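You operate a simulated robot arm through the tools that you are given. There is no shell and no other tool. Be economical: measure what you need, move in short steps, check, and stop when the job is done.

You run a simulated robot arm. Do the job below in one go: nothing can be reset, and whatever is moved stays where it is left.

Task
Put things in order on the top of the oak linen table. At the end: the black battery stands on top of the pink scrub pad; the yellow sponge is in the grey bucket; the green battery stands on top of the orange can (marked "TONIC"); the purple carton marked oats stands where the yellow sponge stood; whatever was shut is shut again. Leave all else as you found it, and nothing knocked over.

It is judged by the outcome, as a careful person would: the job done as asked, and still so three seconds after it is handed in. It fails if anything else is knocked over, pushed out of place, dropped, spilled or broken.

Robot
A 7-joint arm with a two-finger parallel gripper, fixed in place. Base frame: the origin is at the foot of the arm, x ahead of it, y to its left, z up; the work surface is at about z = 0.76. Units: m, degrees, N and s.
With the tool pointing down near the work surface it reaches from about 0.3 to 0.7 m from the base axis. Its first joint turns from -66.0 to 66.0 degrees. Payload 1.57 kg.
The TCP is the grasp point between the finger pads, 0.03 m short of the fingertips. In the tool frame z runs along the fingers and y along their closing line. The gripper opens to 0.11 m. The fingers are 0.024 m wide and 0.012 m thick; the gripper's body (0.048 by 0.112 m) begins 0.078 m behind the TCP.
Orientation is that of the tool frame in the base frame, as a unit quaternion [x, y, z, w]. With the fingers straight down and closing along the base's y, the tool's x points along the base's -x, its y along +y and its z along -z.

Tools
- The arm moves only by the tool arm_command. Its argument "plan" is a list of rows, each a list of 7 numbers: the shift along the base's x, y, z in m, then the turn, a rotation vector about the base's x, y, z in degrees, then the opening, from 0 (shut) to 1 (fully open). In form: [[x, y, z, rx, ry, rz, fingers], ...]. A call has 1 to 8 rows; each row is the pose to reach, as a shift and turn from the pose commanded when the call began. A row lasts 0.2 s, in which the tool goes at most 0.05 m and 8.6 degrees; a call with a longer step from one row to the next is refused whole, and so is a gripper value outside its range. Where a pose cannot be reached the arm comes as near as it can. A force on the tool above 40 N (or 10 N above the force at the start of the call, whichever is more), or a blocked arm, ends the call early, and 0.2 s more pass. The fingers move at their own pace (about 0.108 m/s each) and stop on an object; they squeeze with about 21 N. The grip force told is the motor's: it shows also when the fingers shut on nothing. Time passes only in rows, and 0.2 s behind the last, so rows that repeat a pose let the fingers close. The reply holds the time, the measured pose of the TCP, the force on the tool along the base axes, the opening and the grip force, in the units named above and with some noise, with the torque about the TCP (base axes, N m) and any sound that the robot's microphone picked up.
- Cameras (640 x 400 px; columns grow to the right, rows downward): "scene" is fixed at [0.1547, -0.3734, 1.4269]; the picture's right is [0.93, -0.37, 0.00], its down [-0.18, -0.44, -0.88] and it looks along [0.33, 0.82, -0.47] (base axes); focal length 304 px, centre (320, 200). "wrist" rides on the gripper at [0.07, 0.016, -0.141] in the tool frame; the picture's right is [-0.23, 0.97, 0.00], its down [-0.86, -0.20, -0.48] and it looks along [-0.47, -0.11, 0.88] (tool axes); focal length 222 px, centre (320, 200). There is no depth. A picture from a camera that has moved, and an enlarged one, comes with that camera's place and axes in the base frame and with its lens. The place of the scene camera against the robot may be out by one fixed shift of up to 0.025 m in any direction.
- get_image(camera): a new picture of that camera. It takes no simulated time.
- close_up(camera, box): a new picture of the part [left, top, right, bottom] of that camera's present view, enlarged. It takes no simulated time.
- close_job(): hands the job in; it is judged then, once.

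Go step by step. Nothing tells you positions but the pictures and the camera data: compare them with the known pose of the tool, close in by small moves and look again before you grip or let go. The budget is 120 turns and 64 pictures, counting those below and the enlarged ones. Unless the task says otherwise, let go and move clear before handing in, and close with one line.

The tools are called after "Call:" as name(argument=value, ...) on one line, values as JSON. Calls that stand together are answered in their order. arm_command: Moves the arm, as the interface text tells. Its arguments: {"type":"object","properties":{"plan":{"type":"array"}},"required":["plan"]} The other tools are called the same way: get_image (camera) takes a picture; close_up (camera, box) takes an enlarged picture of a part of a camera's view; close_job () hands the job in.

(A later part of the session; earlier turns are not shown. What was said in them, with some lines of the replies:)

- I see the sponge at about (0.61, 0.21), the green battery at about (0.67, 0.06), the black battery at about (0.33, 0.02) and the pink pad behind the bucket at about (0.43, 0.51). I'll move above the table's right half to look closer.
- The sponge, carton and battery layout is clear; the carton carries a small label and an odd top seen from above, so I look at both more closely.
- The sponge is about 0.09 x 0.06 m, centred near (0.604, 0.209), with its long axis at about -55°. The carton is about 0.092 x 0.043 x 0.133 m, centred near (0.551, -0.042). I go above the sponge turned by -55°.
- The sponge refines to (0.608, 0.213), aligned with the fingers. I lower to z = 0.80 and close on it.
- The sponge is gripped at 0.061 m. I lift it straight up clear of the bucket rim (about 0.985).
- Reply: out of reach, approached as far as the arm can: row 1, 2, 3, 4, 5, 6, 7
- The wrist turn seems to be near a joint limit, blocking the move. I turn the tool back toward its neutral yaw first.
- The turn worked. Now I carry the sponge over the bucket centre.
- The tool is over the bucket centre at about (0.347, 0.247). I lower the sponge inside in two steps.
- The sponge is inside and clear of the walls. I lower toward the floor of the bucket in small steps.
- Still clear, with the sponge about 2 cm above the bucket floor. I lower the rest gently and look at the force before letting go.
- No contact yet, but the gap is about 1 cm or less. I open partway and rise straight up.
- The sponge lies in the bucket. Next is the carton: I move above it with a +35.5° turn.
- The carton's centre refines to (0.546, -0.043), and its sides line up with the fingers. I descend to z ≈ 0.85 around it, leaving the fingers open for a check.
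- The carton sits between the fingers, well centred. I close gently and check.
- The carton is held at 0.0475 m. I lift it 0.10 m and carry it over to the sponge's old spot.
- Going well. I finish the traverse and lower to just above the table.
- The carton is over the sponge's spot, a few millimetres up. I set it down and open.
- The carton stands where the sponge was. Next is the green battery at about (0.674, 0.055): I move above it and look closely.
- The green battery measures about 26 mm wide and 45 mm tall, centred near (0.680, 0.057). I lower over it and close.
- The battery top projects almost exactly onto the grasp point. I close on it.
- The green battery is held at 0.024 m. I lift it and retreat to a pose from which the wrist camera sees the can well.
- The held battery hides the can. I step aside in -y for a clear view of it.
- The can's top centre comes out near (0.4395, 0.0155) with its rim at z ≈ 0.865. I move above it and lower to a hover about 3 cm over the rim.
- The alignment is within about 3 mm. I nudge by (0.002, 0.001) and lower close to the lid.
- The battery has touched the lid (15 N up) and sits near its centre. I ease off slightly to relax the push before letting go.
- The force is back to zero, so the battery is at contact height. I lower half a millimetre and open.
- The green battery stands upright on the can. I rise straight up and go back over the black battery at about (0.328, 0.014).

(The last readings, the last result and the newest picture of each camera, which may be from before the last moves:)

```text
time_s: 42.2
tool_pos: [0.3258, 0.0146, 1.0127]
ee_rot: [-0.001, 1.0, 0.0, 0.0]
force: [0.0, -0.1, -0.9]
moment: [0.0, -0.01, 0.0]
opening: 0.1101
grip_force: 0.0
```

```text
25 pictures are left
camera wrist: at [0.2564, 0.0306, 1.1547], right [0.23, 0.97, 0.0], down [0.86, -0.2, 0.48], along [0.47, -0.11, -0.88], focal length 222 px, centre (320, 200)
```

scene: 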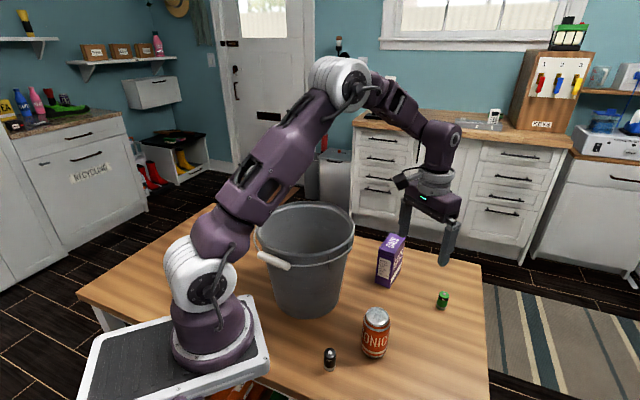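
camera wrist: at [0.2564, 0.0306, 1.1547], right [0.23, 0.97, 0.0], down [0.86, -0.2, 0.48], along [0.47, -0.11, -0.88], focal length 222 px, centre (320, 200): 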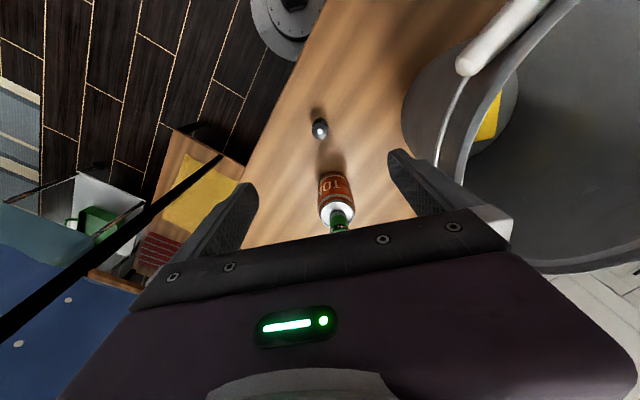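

The black battery is at about (0.326, 0.0145), right under the tool. I lower with a narrower opening and check.

Call:
arm_command(plan=[[0, 0, -0.04, 0, 0, 0, 0.75], [0, 0, -0.08, 0, 0, 0, 0.75], [0, 0, -0.12, 0, 0, 0, 0.75], [0, 0, -0.15, 0, 0, 0, 0.75], [0, 0, -0.15, 0, 0, 0, 0.75]])

Call:
get_image(camera="wrist")

Call:
get_image(camera="scene")

```text
time_s: 43.4
tool_pos: [0.3287, 0.013, 0.8626]
ee_rot: [0.0, 1.0, 0.0, 0.0]
force: [0.8, 0.9, -0.2]
moment: [0.01, 0.02, 0.0]
opening: 0.0825
grip_force: 0.1
```

```text
24 pictures are left
camera wrist: at [0.2579, 0.0315, 1.0052], right [0.23, 0.97, 0.0], down [0.85, -0.2, 0.48], along [0.47, -0.11, -0.88], focal length 222 px, centre (320, 200)
```

wrist: 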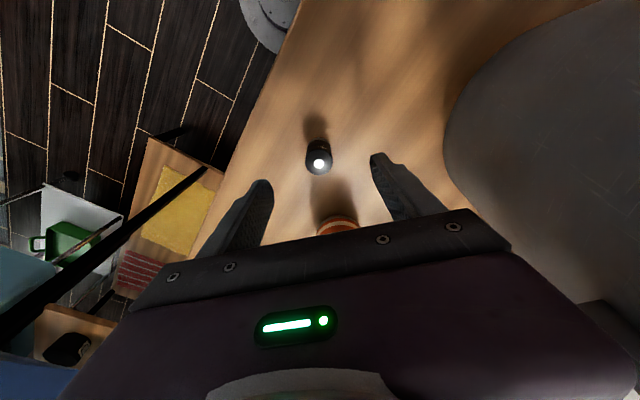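

```text
23 pictures are left
```

scene: 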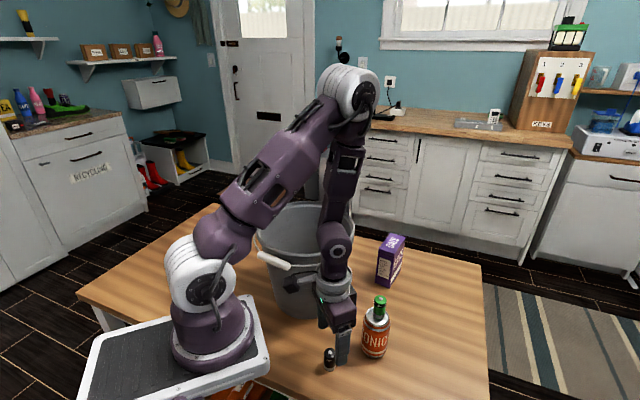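

The battery sits about 5 mm nearer the base than the tool. I correct that and lower the remaining 6 cm.

Call:
arm_command(plan=[[-0.004, 0.001, -0.02, 0, 0, 0, 0.75], [-0.004, 0.001, -0.04, 0, 0, 0, 0.75], [-0.004, 0.001, -0.055, 0, 0, 0, 0.75], [-0.004, 0.001, -0.0625, 0, 0, 0, 0.75], [-0.004, 0.001, -0.0625, 0, 0, 0, 0.75]])

Call:
get_image(camera="wrist")

```text
time_s: 44.6
tool_pos: [0.3243, 0.0159, 0.7995]
ee_rot: [0.001, 1.0, -0.001, 0.0]
force: [-0.8, 0.2, 0.6]
moment: [-0.01, 0.01, 0.0]
opening: 0.0823
grip_force: 0.1
```

```text
22 pictures are left
camera wrist: at [0.2536, 0.033, 0.9403], right [0.23, 0.97, 0.0], down [0.85, -0.2, 0.48], along [0.47, -0.11, -0.88], focal length 222 px, centre (320, 200)
```

wrist: 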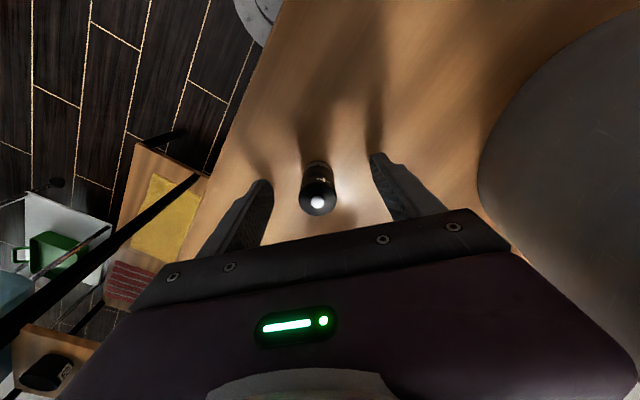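

Well centred. I close on the black battery.

Call:
arm_command(plan=[[0, 0, 0, 0, 0, 0, 0.5], [0, 0, 0, 0, 0, 0, 0.15], [0, 0, 0, 0, 0, 0, 0.15], [0, 0, 0, 0, 0, 0, 0.15]])

Call:
arm_command(plan=[[0, 0, 0.04, 0, 0, 0, 0.15], [0, 0, 0.085, 0, 0, 0, 0.15], [0, 0, 0.13, 0, 0, 0, 0.15], [0, 0, 0.175, 0, 0, 0, 0.15], [0, 0, 0.22, 0, 0, 0, 0.15], [0, 0, 0.265, 0, 0, 0, 0.15], [0, 0, 0.3, 0, 0, 0, 0.15], [0, 0, 0.33, 0, 0, 0, 0.15]])

Call:
get_image(camera="wrist")

```text
time_s: 45.6
tool_pos: [0.3235, 0.0158, 0.7987]
ee_rot: [0.0, 1.0, 0.0, 0.0]
force: [0.5, 0.5, 0.7]
moment: [0.01, 0.0, 0.0]
opening: 0.0247
grip_force: 20.9
```

```text
time_s: 47.4
tool_pos: [0.3252, 0.0157, 1.1295]
ee_rot: [0.0, 1.0, 0.0, -0.001]
force: [-0.5, -0.6, -0.8]
moment: [0.02, -0.04, -0.02]
opening: 0.0248
grip_force: 21.8
```

```text
21 pictures are left
camera wrist: at [0.254, 0.0323, 1.2717], right [0.23, 0.97, 0.0], down [0.85, -0.2, 0.48], along [0.47, -0.11, -0.88], focal length 222 px, centre (320, 200)
```

wrist: 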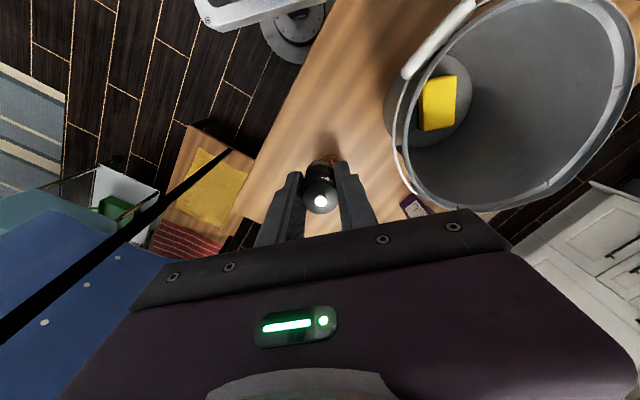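

The black battery is held. I carry it high over the bucket toward the pink pad, turning +30° on the way.

Call:
arm_command(plan=[[0.005, 0.04, 0.01, 0, 0, 3, 0.15], [0.01, 0.08, 0.02, 0, 0, 6, 0.15], [0.015, 0.12, 0.02, 0, 0, 10, 0.15], [0.02, 0.16, 0.02, 0, 0, 14, 0.15], [0.025, 0.2, 0.02, 0, 0, 18, 0.15], [0.03, 0.24, 0.02, 0, 0, 22, 0.15], [0.035, 0.28, 0.02, 0, 0, 26, 0.15], [0.04, 0.32, 0.02, 0, 0, 30, 0.15]])

Call:
get_image(camera="wrist")

Call:
get_image(camera="scene")

```text
time_s: 49.2
tool_pos: [0.3617, 0.3348, 1.1487]
ee_rot: [-0.259, 0.966, 0.001, 0.0]
force: [-0.6, -0.2, -0.2]
moment: [-0.06, -0.04, -0.02]
opening: 0.0249
grip_force: 20.9
```

```text
20 pictures are left
camera wrist: at [0.2924, 0.3153, 1.2905], right [-0.29, 0.96, 0.0], down [0.84, 0.26, 0.48], along [0.46, 0.14, -0.88], focal length 222 px, centre (320, 200)
```

wrist: 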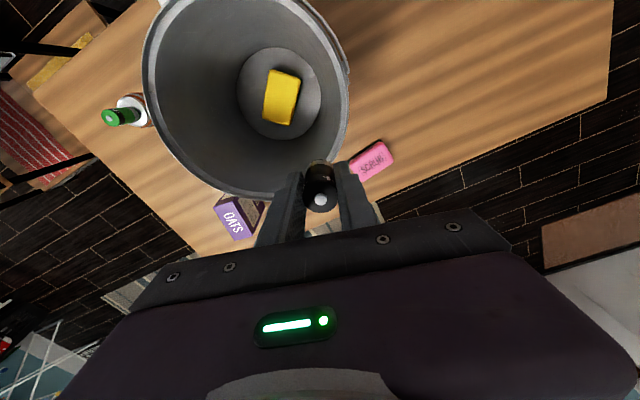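

```text
19 pictures are left
```

scene: 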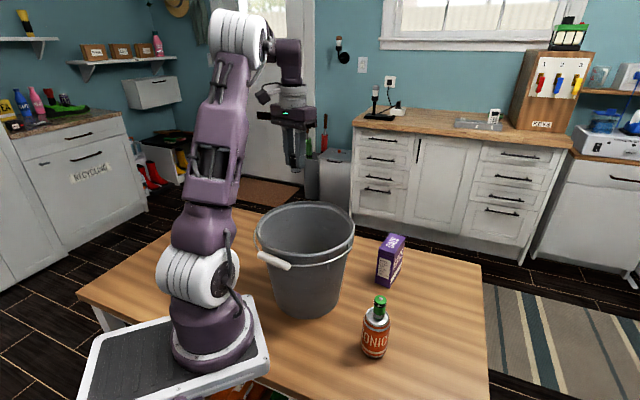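

The pad is visible right of the held battery. I take an enlarged view to measure it.

Call:
close_up(camera="wrist", box=[320, 120, 416, 190])

```text
5.71 times, centred on (368, 155) of wrist
camera zoom: at [0.2924, 0.3153, 1.2905], right [-0.29, 0.96, 0.0], down [0.84, 0.26, 0.48], along [0.46, 0.14, -0.88], focal length 1269 px, centre (46, 457)
```

zoom: 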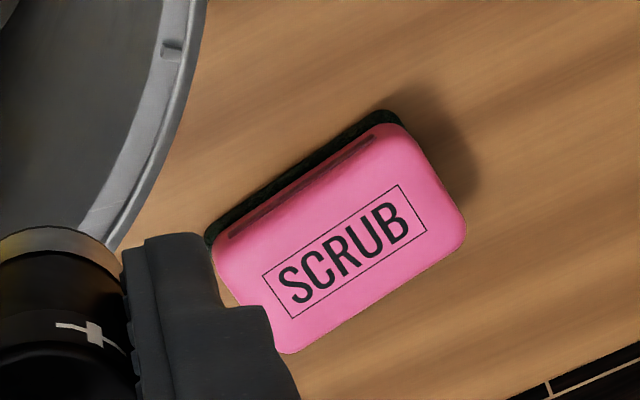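

The pad's top is centred near (0.424, 0.482) at z ≈ 0.788. I move above it and lower to a hover.

Call:
arm_command(plan=[[0.018, 0.042, 0, 0, 0, 0, 0.15], [0.036, 0.084, 0, 0, 0, 0, 0.15], [0.05, 0.12, 0, 0, 0, 0, 0.15], [0.0625, 0.147, -0.02, 0, 0, 0, 0.15], [0.0625, 0.147, -0.06, 0, 0, 0, 0.15], [0.0625, 0.147, -0.1, 0, 0, 0, 0.15], [0.0625, 0.147, -0.14, 0, 0, 0, 0.15], [0.0625, 0.147, -0.16, 0, 0, 0, 0.15]])

Call:
get_image(camera="wrist")

Call:
get_image(camera="scene")

```text
time_s: 51.0
tool_pos: [0.4256, 0.4824, 0.9866]
ee_rot: [-0.258, 0.966, -0.001, -0.001]
force: [-0.2, 0.4, -0.3]
moment: [-0.02, 0.0, 0.03]
opening: 0.0248
grip_force: 20.9
out of reach, approached as far as the arm can: row 3, 4, 5, 6
```

```text
17 pictures are left
camera wrist: at [0.3567, 0.4616, 1.1285], right [-0.29, 0.96, 0.0], down [0.84, 0.25, 0.48], along [0.46, 0.14, -0.88], focal length 222 px, centre (320, 200)
```

wrist: 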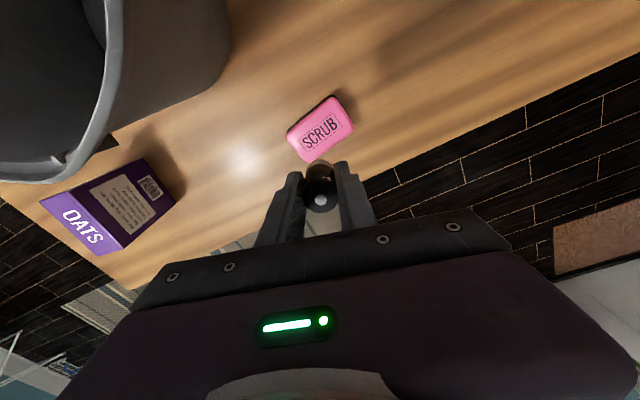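

```text
16 pictures are left
```

scene: 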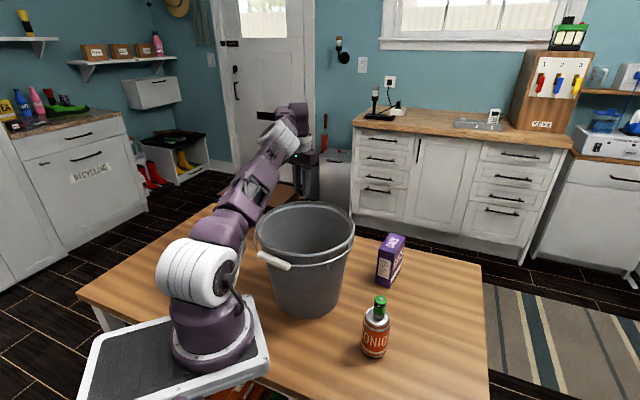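

The pad refines to about (0.421, 0.483), and the arm clears the bucket. I lower to a hover at z ≈ 0.86.

Call:
arm_command(plan=[[-0.004, 0, -0.04, 0, 0, 0, 0.15], [-0.004, 0, -0.08, 0, 0, 0, 0.15], [-0.004, 0, -0.11, 0, 0, 0, 0.15], [-0.004, 0, -0.127, 0, 0, 0, 0.15], [-0.004, 0, -0.127, 0, 0, 0, 0.15]])

Call:
close_up(camera="wrist", box=[220, 70, 420, 220])

```text
time_s: 52.2
tool_pos: [0.4223, 0.4817, 0.8619]
ee_rot: [-0.26, 0.966, 0.001, 0.0]
force: [-0.5, 0.0, 0.2]
moment: [0.0, -0.04, 0.03]
opening: 0.0249
grip_force: 20.8
```

```text
2.67 times, centred on (320, 145) of wrist
camera zoom: at [0.3532, 0.4622, 1.0038], right [-0.29, 0.96, 0.0], down [0.84, 0.26, 0.48], along [0.46, 0.14, -0.88], focal length 592 px, centre (320, 347)
```

zoom: 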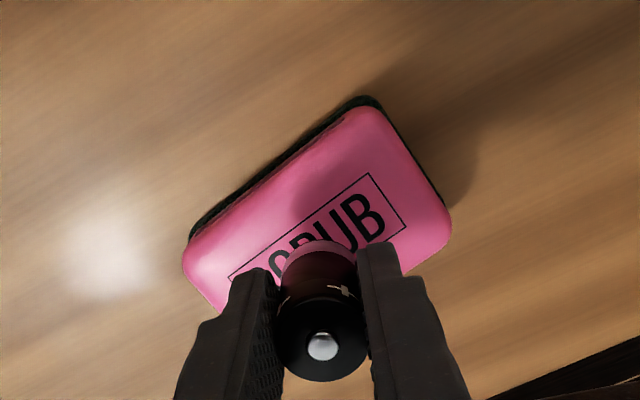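

The battery is over the centre of the pad. I lower in small steps until it touches.

Call:
arm_command(plan=[[0.002, 0.001, -0.012, 0, 0, 0, 0.15], [0.002, 0.001, -0.022, 0, 0, 0, 0.15], [0.002, 0.001, -0.029, 0, 0, 0, 0.15], [0.002, 0.001, -0.031, 0, 0, 0, 0.15]])

```text
time_s: 53.2
tool_pos: [0.4248, 0.4829, 0.8322]
ee_rot: [-0.259, 0.966, 0.001, 0.001]
force: [1.2, 3.3, 16.6]
moment: [0.1, -0.11, 0.01]
opening: 0.0249
grip_force: 20.8
```

Contact with the pad (16 N up). I ease off as before.

Call:
arm_command(plan=[[0, 0, 0.001, 0, 0, 0, 0.15], [0, 0, 0.0015, 0, 0, 0, 0.15], [0, 0, 0.0015, 0, 0, 0, 0.15]])

Call:
close_up(camera="wrist", box=[220, 70, 420, 220])

```text
time_s: 54.0
tool_pos: [0.4244, 0.4816, 0.8323]
ee_rot: [-0.259, 0.966, 0.0, -0.001]
force: [0.7, -0.2, 1.9]
moment: [0.03, 0.01, 0.02]
opening: 0.0246
grip_force: 21.0
```

```text
2.67 times, centred on (320, 145) of wrist
camera zoom: at [0.3544, 0.4628, 0.974], right [-0.29, 0.96, 0.0], down [0.84, 0.26, 0.48], along [0.46, 0.14, -0.88], focal length 592 px, centre (320, 347)
```

zoom: 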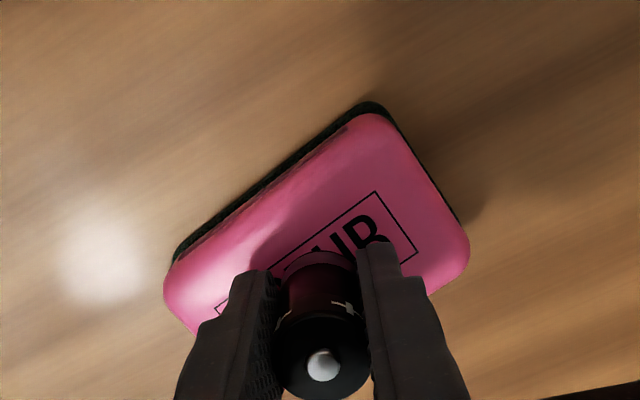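

Light contact at the pad's centre. I open the fingers slowly.

Call:
arm_command(plan=[[0, 0, 0, 0, 0, 0, 0.24], [0, 0, 0, 0, 0, 0, 0.3], [0, 0, 0, 0, 0, 0, 0.5], [0, 0, 0, 0, 0, 0, 0.7], [0, 0, 0, 0, 0, 0, 0.7]])

Call:
close_up(camera="wrist", box=[220, 70, 420, 220])

```text
time_s: 55.2
tool_pos: [0.4233, 0.4822, 0.8335]
ee_rot: [-0.258, 0.966, 0.0, 0.001]
force: [-0.5, -0.5, -1.0]
moment: [-0.03, 0.0, 0.01]
opening: 0.0771
grip_force: 0.0
```

```text
2.67 times, centred on (320, 145) of wrist
camera zoom: at [0.3547, 0.463, 0.9747], right [-0.29, 0.96, 0.0], down [0.84, 0.25, 0.48], along [0.46, 0.14, -0.88], focal length 592 px, centre (320, 347)
```

zoom: 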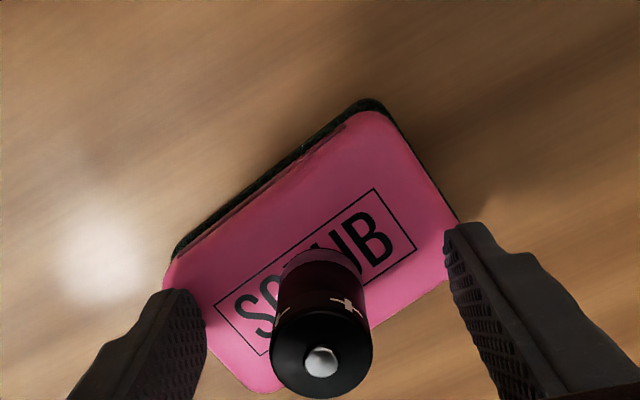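

The battery stands free on the pad. I rise straight up and move clear, then check everything.

Call:
arm_command(plan=[[0, 0, 0.02, 0, 0, 0, 0.7], [0, 0, 0.05, 0, 0, 0, 0.7], [0, 0, 0.09, 0, 0, 0, 0.7], [0, 0, 0.135, 0, 0, 0, 0.7], [0, 0, 0.18, 0, 0, 0, 0.7], [0, 0, 0.225, 0, 0, 0, 0.7], [-0.02, -0.035, 0.265, 0, 0, 0, 0.7], [-0.04, -0.07, 0.29, 0, 0, 0, 0.7]])

Call:
arm_command(plan=[[-0.01, -0.03, 0.02, 0, 0, 0, 0.7], [-0.02, -0.06, 0.04, 0, 0, 0, 0.7], [-0.03, -0.09, 0.05, 0, 0, 0, 0.7], [-0.03, -0.09, 0.05, 0, 0, 0, 0.7]])

Call:
get_image(camera="wrist")

Call:
get_image(camera="scene")

```text
refused: row 7 steps farther than a row can; nothing moved
```

```text
time_s: 56.2
tool_pos: [0.3954, 0.3946, 0.8818]
ee_rot: [-0.258, 0.966, 0.0, 0.0]
force: [1.3, 1.8, 0.6]
moment: [-0.19, 0.12, 0.05]
opening: 0.077
grip_force: 0.1
```

```text
12 pictures are left
camera wrist: at [0.3253, 0.3741, 1.024], right [-0.29, 0.96, 0.0], down [0.84, 0.25, 0.48], along [0.46, 0.14, -0.88], focal length 222 px, centre (320, 200)
```

wrist: 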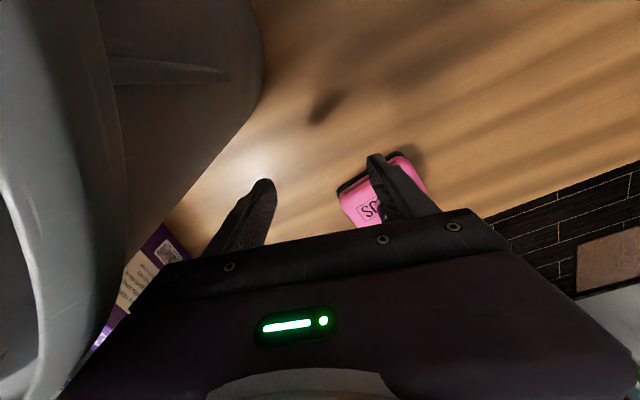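

```text
11 pictures are left
```

scene: 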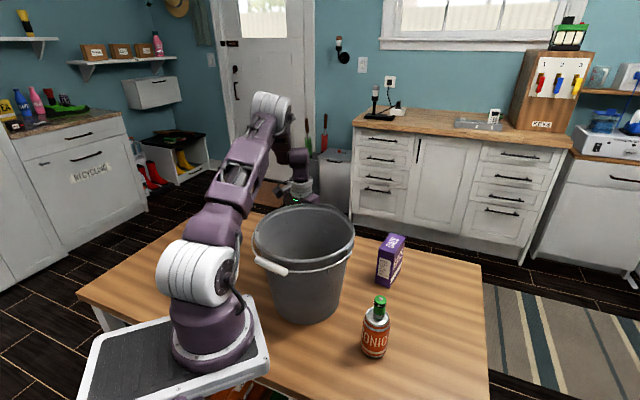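

The lift call was refused for one over-long row and the sideways call that followed ran at low height, so I may have touched the battery and the bucket. I look closely before moving anything further.

Call:
close_up(camera="wrist", box=[200, 60, 480, 240])

Call:
close_up(camera="scene", box=[240, 140, 370, 330])

```text
2.22 times, centred on (340, 150) of wrist
camera zoom: at [0.3253, 0.3741, 1.024], right [-0.29, 0.96, 0.0], down [0.84, 0.25, 0.48], along [0.46, 0.14, -0.88], focal length 494 px, centre (276, 311)
```

zoom: 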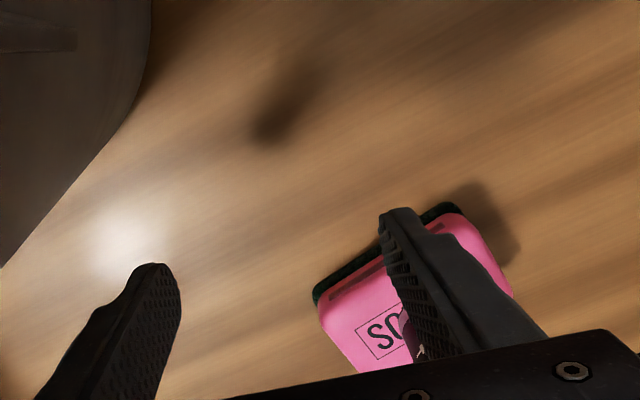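

```text
2.11 times, centred on (305, 235) of scene
camera zoom: at [0.1547, -0.3734, 1.427], right [0.93, -0.37, 0.0], down [-0.18, -0.44, -0.88], along [0.33, 0.82, -0.47], focal length 639 px, centre (352, 126)
```

zoom: 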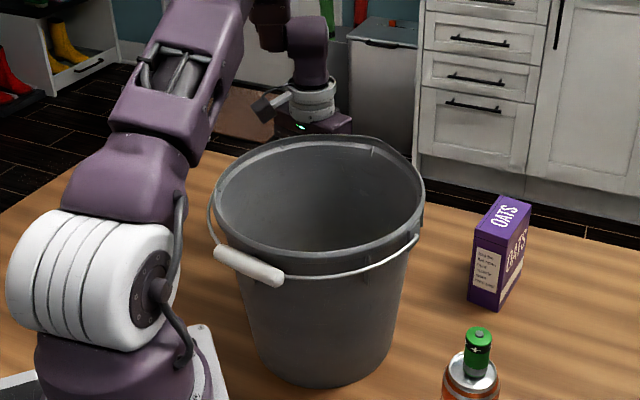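

The black battery still seems to stand (its visible part matches an upright projection), but the gripper body lightly pushed the bucket rim and slid the bucket a little. I back off from the rim a touch and rise straight up.

Call:
arm_command(plan=[[0.004, 0.01, 0.004, 0, 0, 0, 0.7], [0.006, 0.015, 0.03, 0, 0, 0, 0.7], [0.006, 0.015, 0.07, 0, 0, 0, 0.7], [0.006, 0.015, 0.11, 0, 0, 0, 0.7], [0.006, 0.015, 0.15, 0, 0, 0, 0.7], [0.006, 0.015, 0.19, 0, 0, 0, 0.7], [0.006, 0.015, 0.23, 0, 0, 0, 0.7], [0.0, 0.0, 0.25, 0, 0, 0, 0.7]])

Call:
get_image(camera="wrist")

```text
time_s: 58.0
tool_pos: [0.3922, 0.3927, 1.1329]
ee_rot: [-0.259, 0.966, 0.0, -0.001]
force: [0.5, -0.2, 0.4]
moment: [-0.02, -0.02, -0.02]
opening: 0.0768
grip_force: 0.1
```

```text
8 pictures are left
camera wrist: at [0.3229, 0.3725, 1.2752], right [-0.29, 0.96, 0.0], down [0.84, 0.26, 0.48], along [0.46, 0.14, -0.88], focal length 222 px, centre (320, 200)
```

wrist: 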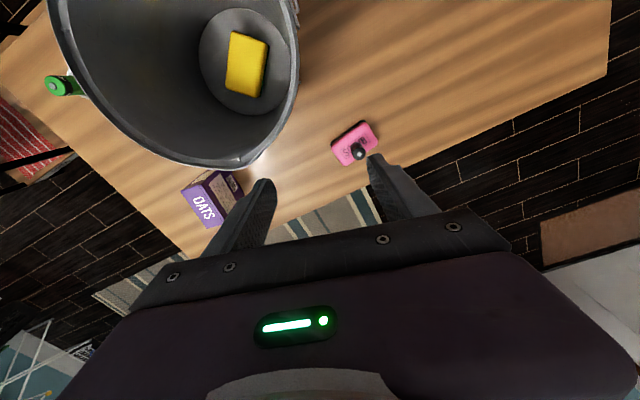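

The black battery stands on the pad. I return to the exact pose of an earlier picture over the bucket to compare its position.

Call:
arm_command(plan=[[-0.01, -0.036, 0, 0, 0, -7.5, 0.7], [-0.02, -0.072, 0, 0, 0, -15, 0.7], [-0.03, -0.108, 0, 0, 0, -22.5, 0.7], [-0.041, -0.1456, -0.0065, 0, 0, -30, 0.75], [-0.041, -0.1456, -0.0065, 0, 0, -30, 0.75]])

Call:
get_image(camera="wrist")

```text
time_s: 59.2
tool_pos: [0.3519, 0.2449, 1.1267]
ee_rot: [0.0, 1.0, 0.0, -0.001]
force: [-0.1, -0.5, -0.1]
moment: [0.02, 0.02, -0.01]
opening: 0.0824
grip_force: 0.2
```

```text
7 pictures are left
camera wrist: at [0.2812, 0.2611, 1.2683], right [0.23, 0.97, 0.0], down [0.85, -0.2, 0.48], along [0.47, -0.11, -0.88], focal length 222 px, centre (320, 200)
```

wrist: 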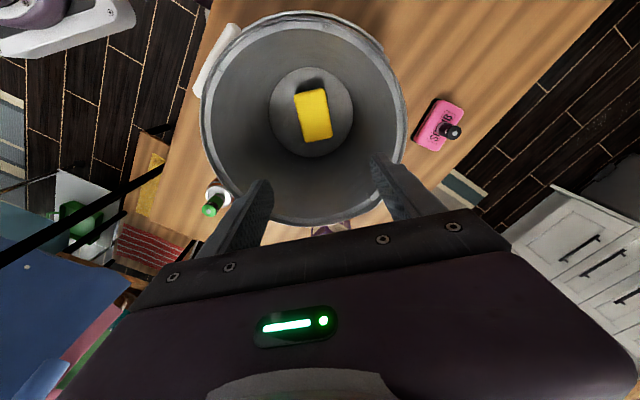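

The bucket slid by about (-0.010, -0.016) m; everything stands. I'll nudge it back from the inside with closed fingers, pushing low on the wall: first I close, turn +58° and centre over it.

Call:
arm_command(plan=[[-0.003, -0.005, 0, 0, 0, 8.4, 0.4], [-0.006, -0.01, 0, 0, 0, 16.8, 0], [-0.008, -0.012, 0, 0, 0, 25, 0], [-0.008, -0.012, 0, 0, 0, 33.4, 0], [-0.008, -0.012, 0, 0, 0, 41.8, 0], [-0.008, -0.012, 0, 0, 0, 50, 0], [-0.008, -0.012, 0, 0, 0, 58, 0], [-0.008, -0.012, 0, 0, 0, 58, 0]])

```text
time_s: 61.0
tool_pos: [0.3439, 0.2362, 1.1253]
ee_rot: [-0.486, 0.874, 0.001, 0.0]
force: [-0.7, -0.4, 0.1]
moment: [0.02, 0.0, 0.0]
opening: 0.0
grip_force: 21.0
```

I lower the closed fingers inside the bucket to TCP z ≈ 0.89, staying well above the sponge.

Call:
arm_command(plan=[[0, 0, -0.04, 0, 0, 0, 0], [0, 0, -0.08, 0, 0, 0, 0], [0, 0, -0.12, 0, 0, 0, 0], [0, 0, -0.16, 0, 0, 0, 0], [0, 0, -0.2, 0, 0, 0, 0], [0, 0, -0.235, 0, 0, 0, 0], [0.01, 0.017, -0.235, 0, 0, 0, 0], [0.018, 0.029, -0.235, 0, 0, 0, 0]])

Call:
arm_command(plan=[[0.005, 0.008, 0, 0, 0, 0, 0], [0.01, 0.016, 0, 0, 0, 0, 0], [0.013, 0.021, 0, 0, 0, 0, 0]])

Call:
get_image(camera="wrist")

```text
time_s: 62.8
tool_pos: [0.3649, 0.2647, 0.891]
ee_rot: [-0.485, 0.875, 0.0, 0.0]
force: [-0.6, 0.2, -0.6]
moment: [-0.04, -0.01, -0.01]
opening: 0.0
grip_force: 20.7
```

```text
time_s: 63.6
tool_pos: [0.3764, 0.2857, 0.8906]
ee_rot: [-0.485, 0.875, 0.0, 0.0]
force: [0.1, -0.7, 1.6]
moment: [0.14, -0.05, -0.01]
opening: 0.0001
grip_force: 20.9
```

```text
6 pictures are left
camera wrist: at [0.3238, 0.2357, 1.0331], right [-0.71, 0.71, 0.0], down [0.62, 0.62, 0.48], along [0.34, 0.34, -0.88], focal length 222 px, centre (320, 200)
```

wrist: 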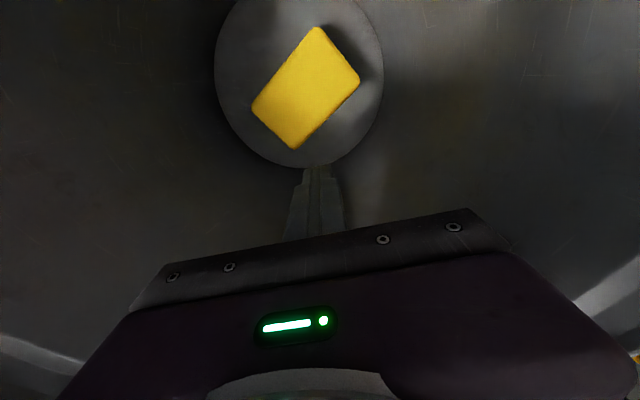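

The gripper body has just begun to touch the inside of the rim. I push on in millimetre steps, watching the force.

Call:
arm_command(plan=[[0.0016, 0.0026, 0, 0, 0, 0, 0], [0.0032, 0.0052, 0, 0, 0, 0, 0], [0.0048, 0.0078, 0, 0, 0, 0, 0], [0.0064, 0.0104, 0, 0, 0, 0, 0]])

Call:
get_image(camera="scene")

```text
time_s: 64.6
tool_pos: [0.3826, 0.2969, 0.8905]
ee_rot: [-0.485, 0.874, -0.001, 0.0]
force: [-0.3, -1.4, 1.3]
moment: [0.16, -0.04, 0.02]
opening: 0.0
grip_force: 21.4
```

```text
5 pictures are left
```

scene: 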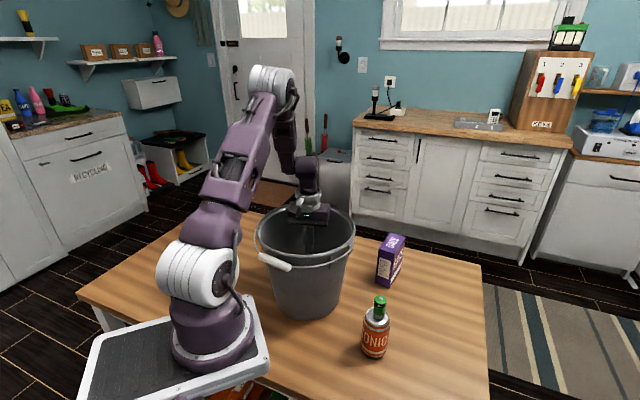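

The bucket's handle is back at its original pixel in the scene. I withdraw to the centre, rise out and check it.

Call:
arm_command(plan=[[-0.004, -0.007, 0, 0, 0, 0, 0], [-0.01, -0.016, 0, 0, 0, 0, 0], [-0.02, -0.032, 0, 0, 0, 0, 0], [-0.03, -0.048, 0, 0, 0, 0, 0], [-0.03, -0.048, 0.04, 0, 0, 0, 0], [-0.03, -0.048, 0.085, 0, 0, 0, 0], [-0.03, -0.048, 0.13, 0, 0, 0, 0], [-0.03, -0.048, 0.175, 0, 0, 0, 0]])

Call:
arm_command(plan=[[0, 0, 0.04, 0, 0, -8, 0], [0, 0, 0.061, 0, 0, -16, 0], [0, 0, 0.061, 0, 0, -24, 0], [0, 0, 0.061, 0, 0, -32, 0], [0, 0, 0.061, 0, 0, -40, 0], [0, 0, 0.061, 0, 0, -48, 0], [0, 0, 0.061, 0, 0, -56, 0], [0, 0, 0.061, 0, 0, -58, 0]])

```text
time_s: 66.4
tool_pos: [0.3526, 0.25, 1.0679]
ee_rot: [-0.485, 0.874, 0.0, -0.001]
force: [0.1, 0.4, 0.9]
moment: [0.0, -0.01, 0.02]
opening: 0.0004
grip_force: 20.5
```

```text
time_s: 68.2
tool_pos: [0.3515, 0.2476, 1.1268]
ee_rot: [0.0, 1.0, -0.001, 0.0]
force: [0.2, 0.5, 0.1]
moment: [-0.02, 0.0, 0.0]
opening: 0.0
grip_force: 20.2
```

Now at the reference pose, I compare the bucket with the picture taken before it was touched.

Call:
get_image(camera="wrist")

```text
4 pictures are left
camera wrist: at [0.2814, 0.2654, 1.2689], right [0.23, 0.97, 0.0], down [0.85, -0.2, 0.48], along [0.47, -0.11, -0.88], focal length 222 px, centre (320, 200)
```

wrist: 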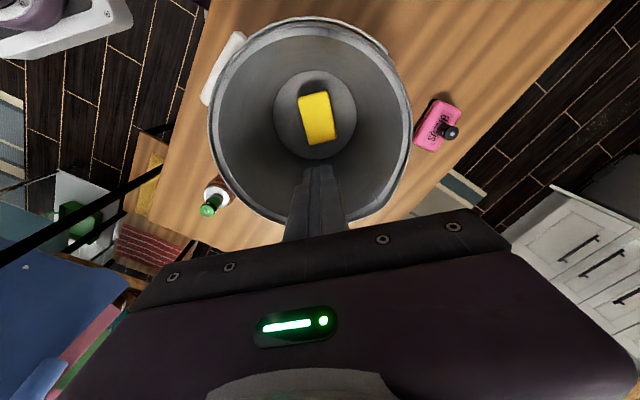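

The bucket is back to within about 5 mm of where it stood, upright with the sponge inside, and the tool is clear above everything. One last scene check.

Call:
arm_command(plan=[[0, 0, 0.04, 0, 0, 0, 0], [0, -0.04, 0.08, 0, 0, 0, 0.2], [0, -0.08, 0.1, 0, 0, 0, 0.5], [0, -0.12, 0.12, 0, 0, 0, 0.8], [0, -0.128, 0.125, 0, 0, 0, 1]])

Call:
get_image(camera="scene")

Call:
get_image(camera="wrist")

```text
refused: row 2 steps farther than a row can; nothing moved
```

```text
3 pictures are left
```

scene: 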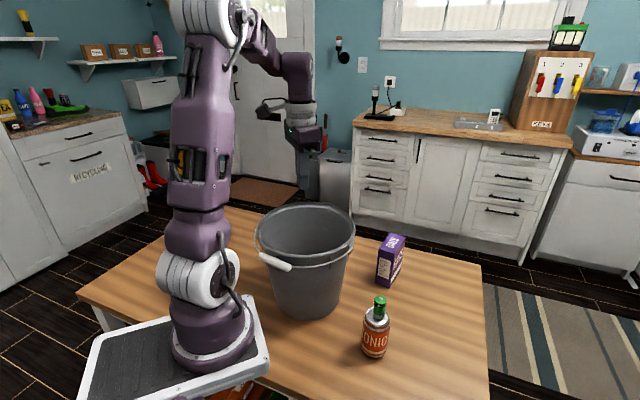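

```text
2 pictures are left
camera wrist: at [0.2814, 0.2654, 1.2689], right [0.23, 0.97, 0.0], down [0.85, -0.2, 0.48], along [0.47, -0.11, -0.88], focal length 222 px, centre (320, 200)
```

wrist: 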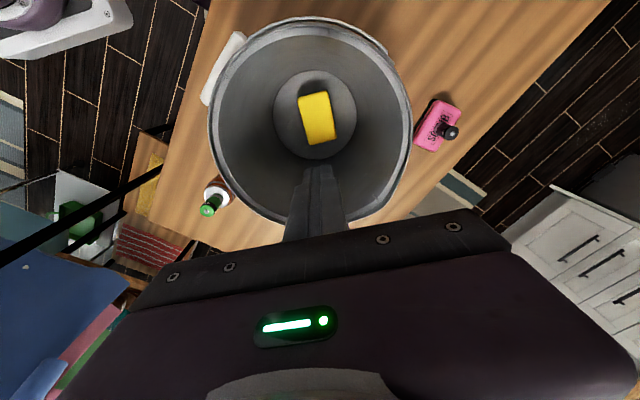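

All objects stand where they should, and the arm holds nothing and is clear above the table (that last retreat was refused, but it isn't needed). I hand the job in.

Call:
close_job()

```text
The job is handed in.
```

The four moves are done, and nothing was knocked over. I did bump the bucket about 2 cm with a badly sequenced move, then pushed it back to within about 5 mm of where it stood. The black battery is on the pink pad, the sponge is in the bucket, the green battery is on the TONIC can, the oats carton is on the sponge's old spot, and I opened nothing that needed shutting.
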